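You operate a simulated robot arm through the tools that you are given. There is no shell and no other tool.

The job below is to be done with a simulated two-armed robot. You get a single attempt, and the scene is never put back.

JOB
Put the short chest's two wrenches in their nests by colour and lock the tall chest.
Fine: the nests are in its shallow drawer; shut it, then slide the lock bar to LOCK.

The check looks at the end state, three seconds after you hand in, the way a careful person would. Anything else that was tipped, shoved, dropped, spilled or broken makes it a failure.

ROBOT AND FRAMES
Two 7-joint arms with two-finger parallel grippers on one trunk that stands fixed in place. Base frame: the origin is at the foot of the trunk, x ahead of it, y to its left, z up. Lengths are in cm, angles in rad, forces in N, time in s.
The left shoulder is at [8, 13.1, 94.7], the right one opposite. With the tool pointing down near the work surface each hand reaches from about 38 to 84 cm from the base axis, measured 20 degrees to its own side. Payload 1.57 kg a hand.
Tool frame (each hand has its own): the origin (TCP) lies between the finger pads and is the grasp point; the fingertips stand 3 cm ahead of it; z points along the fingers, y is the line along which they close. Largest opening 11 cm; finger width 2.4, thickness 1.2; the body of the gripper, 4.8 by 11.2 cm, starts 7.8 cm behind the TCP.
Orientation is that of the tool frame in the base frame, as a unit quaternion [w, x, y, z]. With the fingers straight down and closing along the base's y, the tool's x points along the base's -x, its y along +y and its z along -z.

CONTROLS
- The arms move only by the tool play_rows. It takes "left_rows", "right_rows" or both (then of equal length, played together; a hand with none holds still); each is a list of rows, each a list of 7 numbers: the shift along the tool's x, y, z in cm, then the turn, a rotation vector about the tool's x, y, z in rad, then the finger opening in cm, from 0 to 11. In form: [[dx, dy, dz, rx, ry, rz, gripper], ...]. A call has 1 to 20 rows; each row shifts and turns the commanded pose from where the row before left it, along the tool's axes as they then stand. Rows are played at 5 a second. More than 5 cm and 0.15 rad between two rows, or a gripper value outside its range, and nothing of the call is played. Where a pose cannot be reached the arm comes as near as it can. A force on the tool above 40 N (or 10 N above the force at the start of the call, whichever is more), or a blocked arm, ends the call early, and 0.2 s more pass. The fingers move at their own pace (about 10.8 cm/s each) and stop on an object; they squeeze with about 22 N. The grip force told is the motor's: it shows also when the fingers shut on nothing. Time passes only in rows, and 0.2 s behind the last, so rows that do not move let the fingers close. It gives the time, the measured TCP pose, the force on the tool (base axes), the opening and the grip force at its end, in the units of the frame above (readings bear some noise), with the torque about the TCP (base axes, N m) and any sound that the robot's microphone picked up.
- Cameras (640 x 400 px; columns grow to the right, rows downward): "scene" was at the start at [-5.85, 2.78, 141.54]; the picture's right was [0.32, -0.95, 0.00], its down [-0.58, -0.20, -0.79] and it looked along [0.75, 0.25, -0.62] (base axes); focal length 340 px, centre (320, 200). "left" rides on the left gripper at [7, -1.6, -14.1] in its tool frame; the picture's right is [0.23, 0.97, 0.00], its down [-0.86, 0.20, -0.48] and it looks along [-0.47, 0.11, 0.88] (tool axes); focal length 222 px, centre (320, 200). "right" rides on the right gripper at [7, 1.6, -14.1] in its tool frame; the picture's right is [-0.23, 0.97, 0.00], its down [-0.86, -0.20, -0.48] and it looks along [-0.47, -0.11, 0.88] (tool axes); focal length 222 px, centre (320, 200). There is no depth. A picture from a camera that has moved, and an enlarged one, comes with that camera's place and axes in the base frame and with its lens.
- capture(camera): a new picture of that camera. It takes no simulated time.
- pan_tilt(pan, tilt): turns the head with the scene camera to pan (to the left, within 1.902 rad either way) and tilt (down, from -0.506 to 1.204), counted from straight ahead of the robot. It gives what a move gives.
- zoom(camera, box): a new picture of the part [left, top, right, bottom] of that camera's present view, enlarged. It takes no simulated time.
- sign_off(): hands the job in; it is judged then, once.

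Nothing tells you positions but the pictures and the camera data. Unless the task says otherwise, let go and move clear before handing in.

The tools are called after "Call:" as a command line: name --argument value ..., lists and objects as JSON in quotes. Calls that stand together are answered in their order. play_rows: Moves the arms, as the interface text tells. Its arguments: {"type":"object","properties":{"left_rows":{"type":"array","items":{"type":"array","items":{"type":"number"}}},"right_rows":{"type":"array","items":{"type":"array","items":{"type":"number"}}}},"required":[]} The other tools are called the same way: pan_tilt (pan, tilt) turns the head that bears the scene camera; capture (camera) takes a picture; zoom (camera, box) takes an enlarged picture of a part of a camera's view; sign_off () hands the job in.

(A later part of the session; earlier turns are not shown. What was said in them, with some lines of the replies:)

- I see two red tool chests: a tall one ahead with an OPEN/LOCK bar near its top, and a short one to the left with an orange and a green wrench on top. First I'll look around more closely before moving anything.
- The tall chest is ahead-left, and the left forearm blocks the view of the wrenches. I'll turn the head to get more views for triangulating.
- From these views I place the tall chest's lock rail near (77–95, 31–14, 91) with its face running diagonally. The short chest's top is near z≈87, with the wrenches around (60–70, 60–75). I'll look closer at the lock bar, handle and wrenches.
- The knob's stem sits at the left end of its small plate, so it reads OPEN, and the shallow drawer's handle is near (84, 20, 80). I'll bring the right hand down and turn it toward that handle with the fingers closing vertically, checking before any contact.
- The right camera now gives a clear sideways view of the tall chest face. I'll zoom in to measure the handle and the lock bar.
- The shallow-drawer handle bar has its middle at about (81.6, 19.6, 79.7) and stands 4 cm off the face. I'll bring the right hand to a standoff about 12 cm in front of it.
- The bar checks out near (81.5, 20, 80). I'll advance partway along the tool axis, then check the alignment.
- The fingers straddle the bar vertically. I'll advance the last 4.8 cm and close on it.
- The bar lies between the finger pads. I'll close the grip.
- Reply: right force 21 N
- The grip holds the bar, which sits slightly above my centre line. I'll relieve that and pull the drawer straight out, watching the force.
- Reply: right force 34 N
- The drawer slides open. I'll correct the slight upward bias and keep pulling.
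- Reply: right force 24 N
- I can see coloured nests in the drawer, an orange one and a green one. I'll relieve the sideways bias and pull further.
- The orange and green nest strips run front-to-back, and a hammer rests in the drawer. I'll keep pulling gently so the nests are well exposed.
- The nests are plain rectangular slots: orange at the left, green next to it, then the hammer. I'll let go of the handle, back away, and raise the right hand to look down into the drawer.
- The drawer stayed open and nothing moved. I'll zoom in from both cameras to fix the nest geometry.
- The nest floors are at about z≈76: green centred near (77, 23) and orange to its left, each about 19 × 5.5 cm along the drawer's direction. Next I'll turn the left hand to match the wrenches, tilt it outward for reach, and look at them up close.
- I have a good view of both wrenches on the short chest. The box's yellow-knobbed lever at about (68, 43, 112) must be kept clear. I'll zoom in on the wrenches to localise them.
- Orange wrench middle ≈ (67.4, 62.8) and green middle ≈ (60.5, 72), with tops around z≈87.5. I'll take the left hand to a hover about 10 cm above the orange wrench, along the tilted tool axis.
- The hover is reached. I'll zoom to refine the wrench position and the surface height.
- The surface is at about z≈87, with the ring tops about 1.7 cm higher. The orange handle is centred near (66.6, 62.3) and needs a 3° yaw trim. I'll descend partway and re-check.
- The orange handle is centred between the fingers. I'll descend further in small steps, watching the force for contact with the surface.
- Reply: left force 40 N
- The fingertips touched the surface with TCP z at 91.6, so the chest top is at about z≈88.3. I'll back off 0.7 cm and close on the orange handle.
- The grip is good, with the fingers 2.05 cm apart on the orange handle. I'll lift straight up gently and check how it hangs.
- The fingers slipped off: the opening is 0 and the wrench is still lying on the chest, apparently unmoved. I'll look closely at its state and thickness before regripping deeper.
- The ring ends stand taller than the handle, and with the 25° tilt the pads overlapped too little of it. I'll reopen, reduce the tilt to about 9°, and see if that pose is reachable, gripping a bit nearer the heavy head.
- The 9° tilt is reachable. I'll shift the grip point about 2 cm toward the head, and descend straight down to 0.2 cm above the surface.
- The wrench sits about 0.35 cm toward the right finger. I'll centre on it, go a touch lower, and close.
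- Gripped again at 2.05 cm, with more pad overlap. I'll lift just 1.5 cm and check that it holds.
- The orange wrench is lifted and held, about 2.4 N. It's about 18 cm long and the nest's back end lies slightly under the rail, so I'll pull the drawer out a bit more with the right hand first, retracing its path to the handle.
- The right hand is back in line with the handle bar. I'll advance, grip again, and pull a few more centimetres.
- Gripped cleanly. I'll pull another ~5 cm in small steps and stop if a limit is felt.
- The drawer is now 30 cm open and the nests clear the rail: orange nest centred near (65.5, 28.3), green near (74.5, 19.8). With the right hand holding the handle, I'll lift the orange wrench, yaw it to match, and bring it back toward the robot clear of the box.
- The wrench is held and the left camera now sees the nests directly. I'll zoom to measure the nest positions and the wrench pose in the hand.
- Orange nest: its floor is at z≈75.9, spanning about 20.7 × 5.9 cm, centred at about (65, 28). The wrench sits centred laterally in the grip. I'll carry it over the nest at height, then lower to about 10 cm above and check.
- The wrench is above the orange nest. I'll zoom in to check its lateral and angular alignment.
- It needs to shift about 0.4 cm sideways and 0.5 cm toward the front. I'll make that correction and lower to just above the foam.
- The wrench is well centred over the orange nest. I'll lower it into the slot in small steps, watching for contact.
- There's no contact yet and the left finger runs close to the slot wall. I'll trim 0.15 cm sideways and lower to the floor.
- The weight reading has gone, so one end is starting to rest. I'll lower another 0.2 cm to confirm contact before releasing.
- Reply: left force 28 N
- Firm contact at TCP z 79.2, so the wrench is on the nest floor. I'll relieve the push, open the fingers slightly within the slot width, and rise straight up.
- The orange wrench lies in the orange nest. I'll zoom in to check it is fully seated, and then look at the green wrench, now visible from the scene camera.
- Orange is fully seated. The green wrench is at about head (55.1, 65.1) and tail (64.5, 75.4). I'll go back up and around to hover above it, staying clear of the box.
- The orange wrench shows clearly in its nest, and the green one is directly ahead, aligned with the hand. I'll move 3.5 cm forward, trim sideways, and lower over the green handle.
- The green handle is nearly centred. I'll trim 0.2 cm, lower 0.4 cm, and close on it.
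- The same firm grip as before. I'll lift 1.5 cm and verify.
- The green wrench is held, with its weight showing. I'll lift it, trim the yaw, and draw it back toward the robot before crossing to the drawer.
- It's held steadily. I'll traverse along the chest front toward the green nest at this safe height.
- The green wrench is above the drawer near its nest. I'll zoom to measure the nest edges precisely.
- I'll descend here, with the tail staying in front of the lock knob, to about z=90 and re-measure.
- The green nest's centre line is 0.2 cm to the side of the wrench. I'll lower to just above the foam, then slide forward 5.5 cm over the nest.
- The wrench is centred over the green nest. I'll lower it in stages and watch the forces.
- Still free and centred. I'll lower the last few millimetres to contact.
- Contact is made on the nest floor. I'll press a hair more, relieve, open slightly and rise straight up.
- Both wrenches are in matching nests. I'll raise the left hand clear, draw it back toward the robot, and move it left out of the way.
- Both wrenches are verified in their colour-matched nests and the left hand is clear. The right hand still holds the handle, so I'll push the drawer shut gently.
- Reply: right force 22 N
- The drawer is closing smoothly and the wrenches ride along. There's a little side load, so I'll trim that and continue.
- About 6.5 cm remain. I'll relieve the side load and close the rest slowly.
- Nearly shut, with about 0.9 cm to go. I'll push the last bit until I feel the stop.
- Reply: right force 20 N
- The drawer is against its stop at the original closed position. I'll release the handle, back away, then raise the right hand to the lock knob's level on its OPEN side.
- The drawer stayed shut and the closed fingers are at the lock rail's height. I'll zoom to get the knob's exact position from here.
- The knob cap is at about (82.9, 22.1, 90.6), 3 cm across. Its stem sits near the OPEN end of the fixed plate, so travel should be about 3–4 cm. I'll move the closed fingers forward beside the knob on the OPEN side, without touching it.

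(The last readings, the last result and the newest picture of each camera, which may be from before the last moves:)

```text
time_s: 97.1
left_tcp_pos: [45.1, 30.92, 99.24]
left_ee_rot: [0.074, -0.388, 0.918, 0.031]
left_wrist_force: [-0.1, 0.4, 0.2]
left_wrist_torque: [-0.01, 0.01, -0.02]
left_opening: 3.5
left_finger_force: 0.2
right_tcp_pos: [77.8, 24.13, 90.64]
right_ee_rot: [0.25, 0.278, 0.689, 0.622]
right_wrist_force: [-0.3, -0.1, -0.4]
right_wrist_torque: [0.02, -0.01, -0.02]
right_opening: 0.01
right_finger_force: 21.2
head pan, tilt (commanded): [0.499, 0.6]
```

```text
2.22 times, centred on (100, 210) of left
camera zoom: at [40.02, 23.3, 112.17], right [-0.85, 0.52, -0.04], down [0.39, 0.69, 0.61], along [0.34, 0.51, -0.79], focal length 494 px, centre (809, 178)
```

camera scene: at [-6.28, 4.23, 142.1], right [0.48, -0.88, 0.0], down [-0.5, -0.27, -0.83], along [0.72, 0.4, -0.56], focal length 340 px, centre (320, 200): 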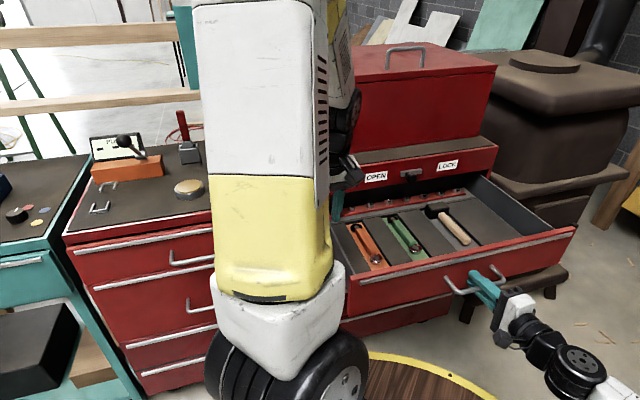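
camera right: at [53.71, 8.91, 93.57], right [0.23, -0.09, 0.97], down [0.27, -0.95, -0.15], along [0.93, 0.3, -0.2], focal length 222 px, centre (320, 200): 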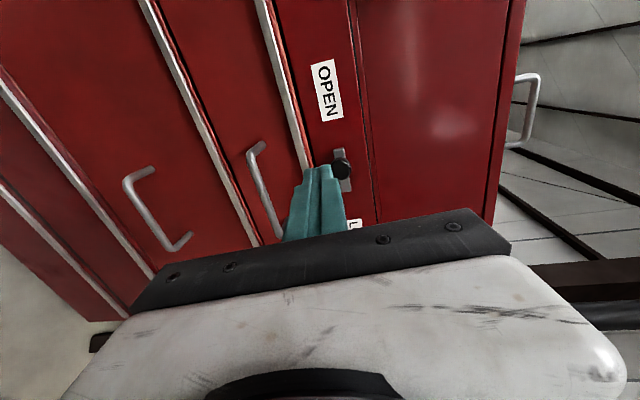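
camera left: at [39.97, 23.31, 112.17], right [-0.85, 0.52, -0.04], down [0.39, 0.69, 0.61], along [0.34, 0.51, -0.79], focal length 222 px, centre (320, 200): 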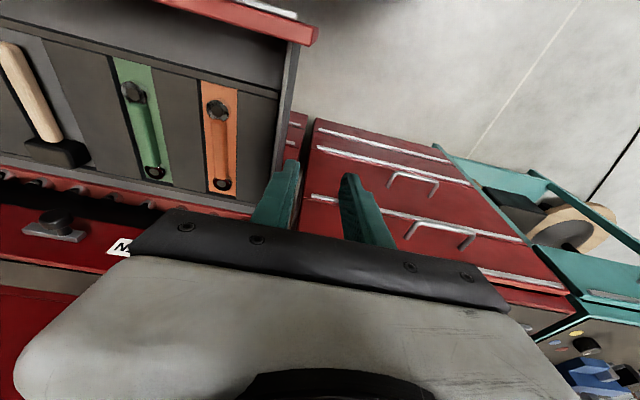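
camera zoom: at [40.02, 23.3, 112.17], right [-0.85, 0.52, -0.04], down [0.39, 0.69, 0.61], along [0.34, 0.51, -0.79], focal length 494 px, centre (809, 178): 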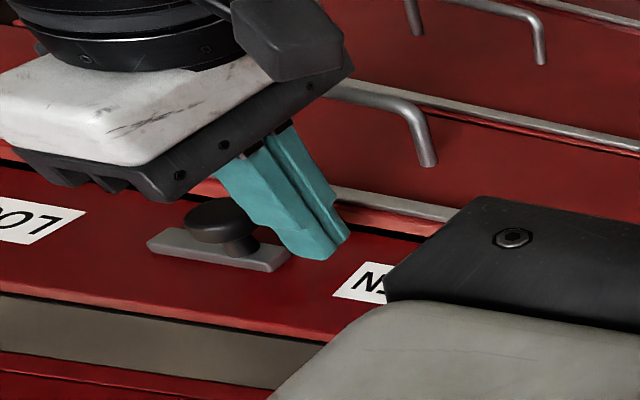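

The fingers sit beside the knob at the right height. I'll push sideways toward LOCK in small steps, watching the force.

Call:
play_rows --right_rows '[[-0.8, 0, 0, 0, 0, 0, 0], [-0.8, 0, 0, 0, 0, 0, 0], [-0.5, 0, 0, 0, 0, 0, 0], [-0.5, 0, 0, 0, 0, 0, 0], [-0.5, 0, 0, 0, 0, 0, 0], [-0.4, 0, 0, 0, 0, 0, 0], [0, 0, 0, 0, 0, 0, 0]]'

Call:
zoom --camera "scene" --box '[370, 150, 470, 210]'

Call:
zoom --camera "left" --box '[0, 120, 200, 300]'

```text
time_s: 98.7
left_tcp_pos: [45.19, 30.96, 99.21]
left_ee_rot: [0.073, -0.388, 0.918, 0.031]
left_wrist_force: [-0.3, 0.5, 0.0]
left_wrist_torque: [-0.04, 0.02, 0.02]
left_opening: 3.52
left_finger_force: 0.0
right_tcp_pos: [80.44, 21.63, 90.67]
right_ee_rot: [0.251, 0.278, 0.688, 0.622]
right_wrist_force: [-1.7, 2.7, -1.2]
right_wrist_torque: [-0.04, 0.03, 0.07]
right_opening: 0.01
right_finger_force: 21.5
head pan, tilt (commanded): [0.499, 0.6]
```

```text
6.40 times, centred on (420, 180) of scene
camera zoom: at [-6.26, 4.25, 142.1], right [0.48, -0.88, 0.0], down [-0.5, -0.27, -0.82], along [0.72, 0.4, -0.57], focal length 2178 px, centre (-320, 328)
```

zoom: 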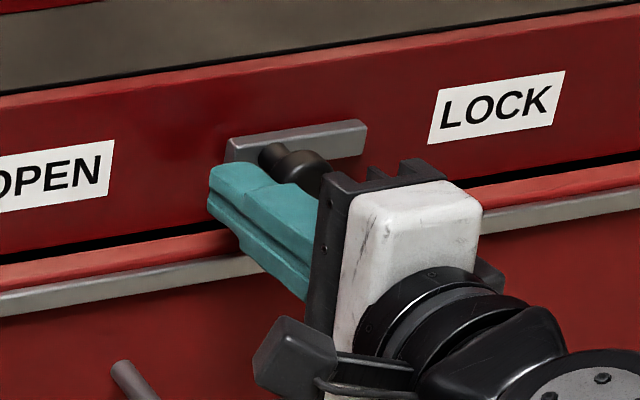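

```text
2.22 times, centred on (100, 210) of left
camera zoom: at [40.02, 23.3, 112.17], right [-0.85, 0.52, -0.04], down [0.39, 0.69, 0.61], along [0.34, 0.51, -0.79], focal length 494 px, centre (809, 178)
```

zoom: 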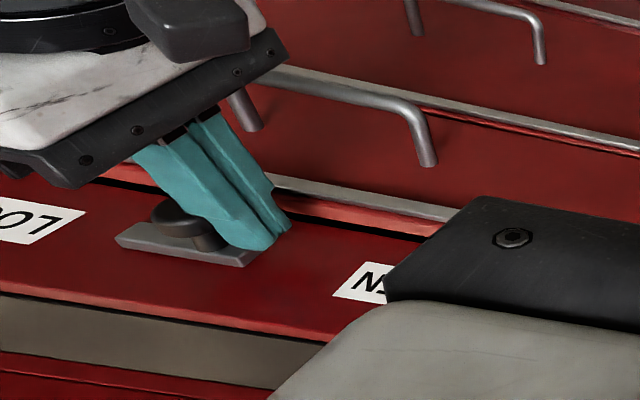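

The plate moves together with the knob, so it is the sliding lock bar itself, and it moves freely. I'll continue pushing toward LOCK until I feel the end stop.

Call:
play_rows --right_rows '[[-0.4, 0, 0, 0, 0, 0, 0], [-0.4, 0, 0, 0, 0, 0, 0], [-0.4, 0, 0, 0, 0, 0, 0], [-0.4, 0, 0, 0, 0, 0, 0], [-0.4, 0, 0, 0, 0, 0, 0], [0, 0, 0, 0, 0, 0, 0]]'

Call:
zoom --camera "scene" --box '[370, 150, 470, 210]'

Call:
zoom --camera "left" --box '[0, 120, 200, 300]'

```text
time_s: 100.1
left_tcp_pos: [45.22, 30.85, 99.32]
left_ee_rot: [0.074, -0.388, 0.918, 0.032]
left_wrist_force: [-0.2, 0.2, -0.6]
left_wrist_torque: [0.01, 0.03, 0.04]
left_opening: 3.52
left_finger_force: 0.1
right_tcp_pos: [81.95, 20.39, 90.81]
right_ee_rot: [0.251, 0.278, 0.689, 0.621]
right_wrist_force: [-1.6, 0.6, 0.9]
right_wrist_torque: [-0.02, 0.01, -0.02]
right_opening: 0.0
right_finger_force: 21.2
head pan, tilt (commanded): [0.499, 0.6]
```

```text
6.40 times, centred on (420, 180) of scene
camera zoom: at [-6.27, 4.25, 142.1], right [0.48, -0.88, 0.0], down [-0.5, -0.27, -0.82], along [0.72, 0.4, -0.57], focal length 2178 px, centre (-320, 328)
```

zoom: 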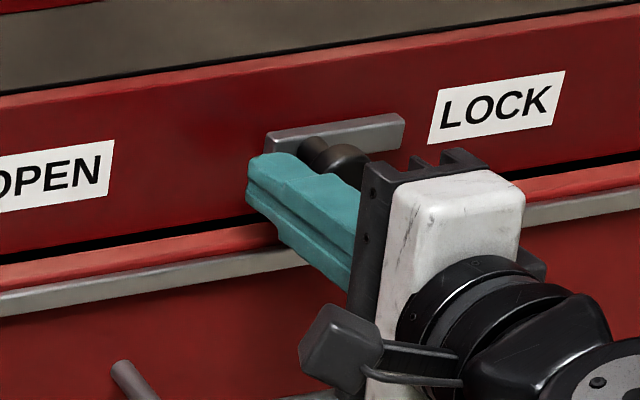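

```text
2.22 times, centred on (100, 210) of left
camera zoom: at [40.02, 23.3, 112.17], right [-0.85, 0.52, -0.04], down [0.39, 0.69, 0.61], along [0.34, 0.51, -0.79], focal length 494 px, centre (809, 178)
```

zoom: 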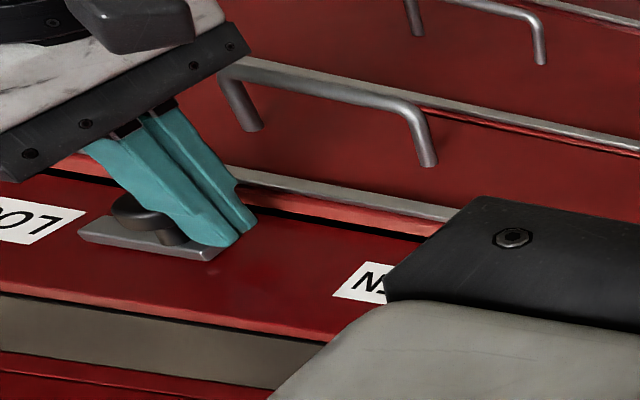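

The bar has moved about 4 cm and its end approaches the LOCK label. I'll keep pushing gently until it stops.

Call:
play_rows --right_rows '[[-0.3, 0, 0, 0, 0, 0, 0], [-0.3, 0, 0, 0, 0, 0, 0], [-0.3, 0, 0, 0, 0, 0, 0], [-0.3, 0, 0, 0, 0, 0, 0], [0, 0, 0, 0, 0, 0, 0]]'

Call:
zoom --camera "scene" --box '[370, 150, 470, 210]'

```text
time_s: 101.3
left_tcp_pos: [45.07, 30.87, 99.33]
left_ee_rot: [0.074, -0.387, 0.919, 0.03]
left_wrist_force: [-0.3, -0.2, -0.5]
left_wrist_torque: [0.0, 0.01, 0.03]
left_opening: 3.49
left_finger_force: 0.0
right_tcp_pos: [82.11, 20.22, 90.73]
right_ee_rot: [0.246, 0.272, 0.69, 0.624]
right_wrist_force: [-25.4, 28.1, 3.8]
right_wrist_torque: [0.28, -0.47, 0.1]
right_opening: 0.0
right_finger_force: 21.3
head pan, tilt (commanded): [0.499, 0.6]
```

```text
6.40 times, centred on (420, 180) of scene
camera zoom: at [-6.4, 4.37, 142.1], right [0.48, -0.88, 0.0], down [-0.5, -0.27, -0.83], along [0.72, 0.4, -0.56], focal length 2178 px, centre (-320, 328)
```

zoom: 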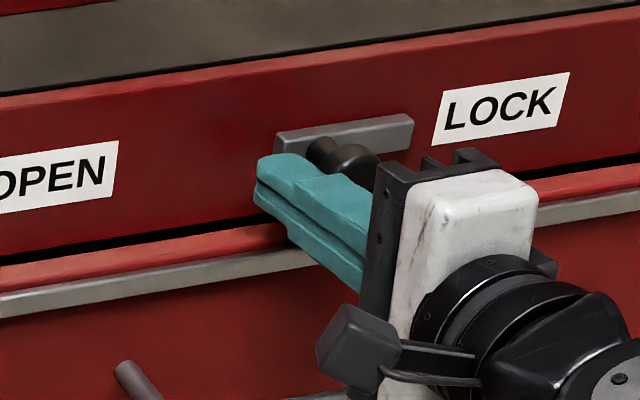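

The force rose to about 38 N with no further travel, so the bar is at its LOCK end stop. I'll back off sideways and withdraw the right hand.

Call:
play_rows --right_rows '[[0.5, 0, 0, 0, 0, 0, 0], [0.7, 0, 0, 0, 0, 0, 0], [0.6, 0, 0, 0, 0, 0, 0], [0, 0, -1.5, 0, 0, 0, 0], [0, 0, -3, 0, 0, 0, 0], [0, 0, -3, 0, 0, 0, 0], [0, 0, -3, 0, 0, 0, 0], [0, 0, -3, 0, 0, 0, 0], [0, 0, -3, 0, 0, 0, 0], [0, 0, 0, 0, 0, 0, 0]]'

Call:
zoom --camera "scene" --box '[340, 130, 520, 240]'

Call:
zoom --camera "left" --box '[0, 120, 200, 300]'

Call:
capture --camera "right"

```text
time_s: 103.5
left_tcp_pos: [45.12, 30.84, 99.22]
left_ee_rot: [0.073, -0.388, 0.918, 0.031]
left_wrist_force: [0.4, 0.5, -0.5]
left_wrist_torque: [-0.05, 0.01, 0.06]
left_opening: 3.49
left_finger_force: 0.0
right_tcp_pos: [70.26, 8.84, 92.31]
right_ee_rot: [0.251, 0.277, 0.688, 0.622]
right_wrist_force: [0.6, 0.6, -0.5]
right_wrist_torque: [0.02, 0.03, 0.04]
right_opening: 0.0
right_finger_force: 21.4
head pan, tilt (commanded): [0.499, 0.6]
```

```text
3.56 times, centred on (430, 185) of scene
camera zoom: at [-6.26, 4.24, 142.1], right [0.48, -0.88, 0.0], down [-0.5, -0.27, -0.82], along [0.72, 0.4, -0.57], focal length 1210 px, centre (-71, 253)
```

zoom: 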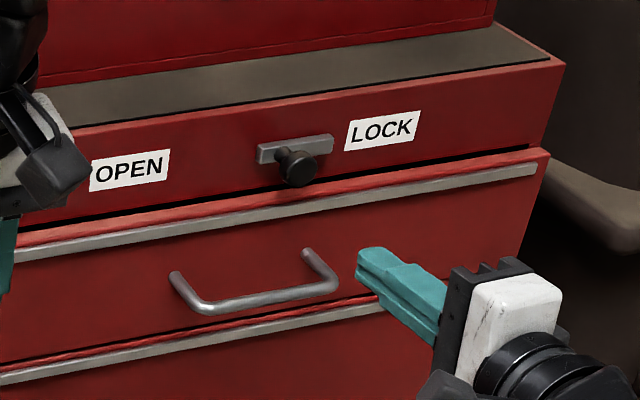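

```text
2.22 times, centred on (100, 210) of left
camera zoom: at [40.02, 23.3, 112.17], right [-0.85, 0.52, -0.04], down [0.39, 0.69, 0.61], along [0.34, 0.51, -0.79], focal length 494 px, centre (809, 178)
```

zoom: 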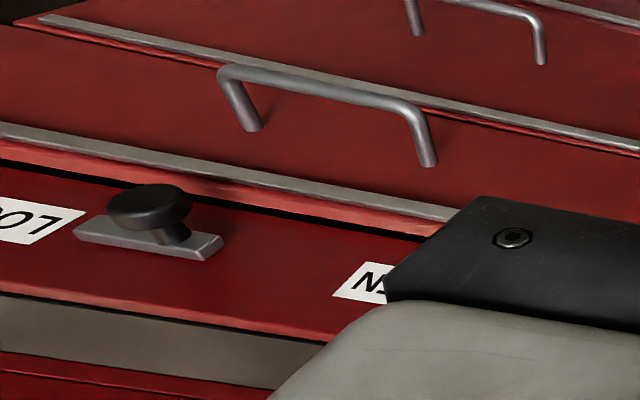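

```text
taken
camera right: at [55.43, 3.75, 95.24], right [0.23, -0.09, 0.97], down [0.27, -0.95, -0.15], along [0.93, 0.3, -0.2], focal length 222 px, centre (320, 200)
```

right: 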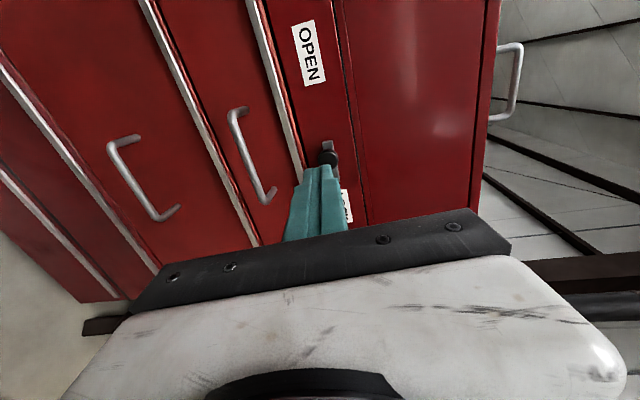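

The bar now sits by LOCK and hasn't sprung back, and the drawer is flush. I'll withdraw both hands further and compare the chest against its original view.

Call:
play_rows --right_rows '[[0, 0, -3, 0, 0, 0, 2], [0, 0, -3, 0, 0, 0, 3], [-2, 2, -3, 0, 0, 0, 3], [-2, 3, 0, 0, 0, 0, 3], [-2, 3, 0, 0, 0, 0, 3], [-2, 3, 0, 0, 0, 0, 3], [0, 0, 0, 0, 0, 0, 3]]' --left_rows '[[0, 0, -2, 0, 0, 0, 3.5], [0, 0, -3, 0, 0, 0, 3.5], [0, 2, -3, 0, 0, 0, 3.5], [0, 3, 0, 0, 0, 0, 3.5], [0, 3, 0, 0, 0, 0, 3.5], [0, 3, 0, 0, 0, 0, 3.5], [0, 0, 0, 0, 0, 0, 3.5]]'

Call:
zoom --camera "scene" --box '[370, 160, 480, 260]'

Call:
capture --camera "scene"

Call:
capture --camera "left"

Call:
capture --camera "right"

```text
time_s: 105.1
left_tcp_pos: [36.37, 37.54, 107.06]
left_ee_rot: [0.074, -0.388, 0.918, 0.031]
left_wrist_force: [0.4, -0.3, -0.1]
left_wrist_torque: [0.0, 0.0, 0.0]
left_opening: 3.51
left_finger_force: 0.1
right_tcp_pos: [70.4, -2.2, 104.25]
right_ee_rot: [0.25, 0.277, 0.689, 0.621]
right_wrist_force: [-0.6, -0.4, -0.3]
right_wrist_torque: [-0.02, 0.01, -0.01]
right_opening: 3.02
right_finger_force: 0.1
head pan, tilt (commanded): [0.499, 0.6]
```

```text
4.00 times, centred on (425, 210) of scene
camera zoom: at [-6.27, 4.23, 142.1], right [0.48, -0.88, 0.0], down [-0.5, -0.27, -0.82], along [0.72, 0.4, -0.57], focal length 1361 px, centre (-100, 160)
```

zoom: 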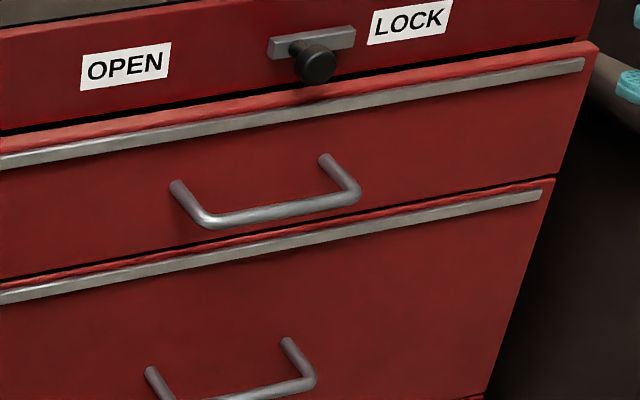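

```text
taken
camera scene: at [-6.27, 4.23, 142.1], right [0.48, -0.88, 0.0], down [-0.5, -0.27, -0.82], along [0.72, 0.4, -0.57], focal length 340 px, centre (320, 200)
```

scene: 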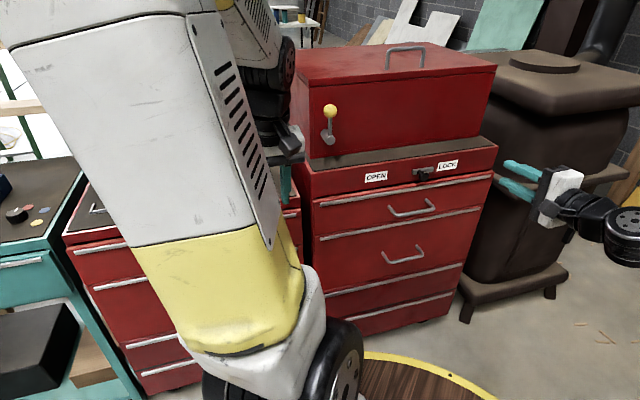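

```text
taken
camera left: at [31.18, 29.97, 120.04], right [-0.85, 0.52, -0.04], down [0.39, 0.69, 0.61], along [0.34, 0.51, -0.79], focal length 222 px, centre (320, 200)
```

left: 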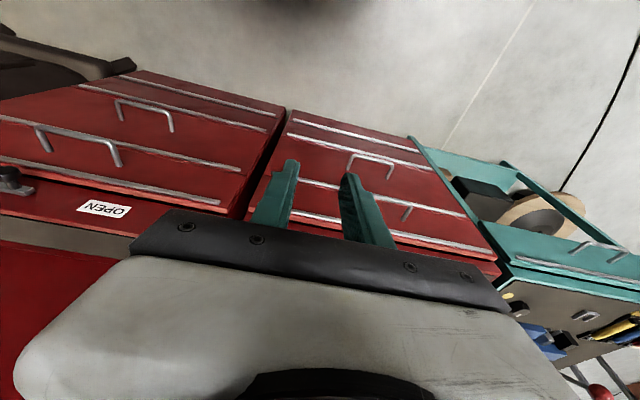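

```text
taken
camera right: at [55.62, -7.34, 107.18], right [0.23, -0.09, 0.97], down [0.27, -0.95, -0.15], along [0.93, 0.3, -0.2], focal length 222 px, centre (320, 200)
```

right: 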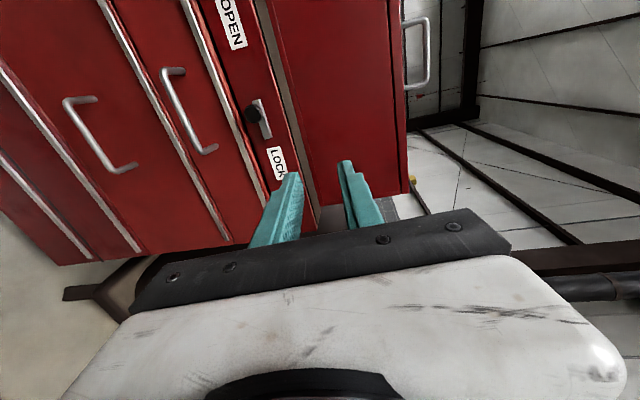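

The drawer front matches its original closed view exactly and the lock bar rests against its LOCK stop. Both wrenches are in their colour-matched nests and both hands are clear with no contact forces, so I'm handing in.

Call:
sign_off

```text
The job is handed in.
```

I put both wrenches in their matching nests in the tall chest's shallow drawer, orange in orange and green in green. I then shut the drawer and slid the lock bar to LOCK. The job is handed in.

- **Wrenches:** the last view before closing showed both lying inside their slots. I couldn't see into the drawer once it was shut.
- **Drawer:** it reached its stop, and its front matches the original closed view.
- **Lock:** the bar moved about 4 cm and stopped firmly beside the LOCK label. I didn't tug the drawer to test it.
- **Slip:** my first grip on the orange wrench slipped off. It stayed on the short chest, and I regripped it lower.

I saw nothing else moved, and the hammer in the drawer stayed in place. I didn't recheck the short chest's other items up close at the end. Both hands had let go and were clear before I handed in.
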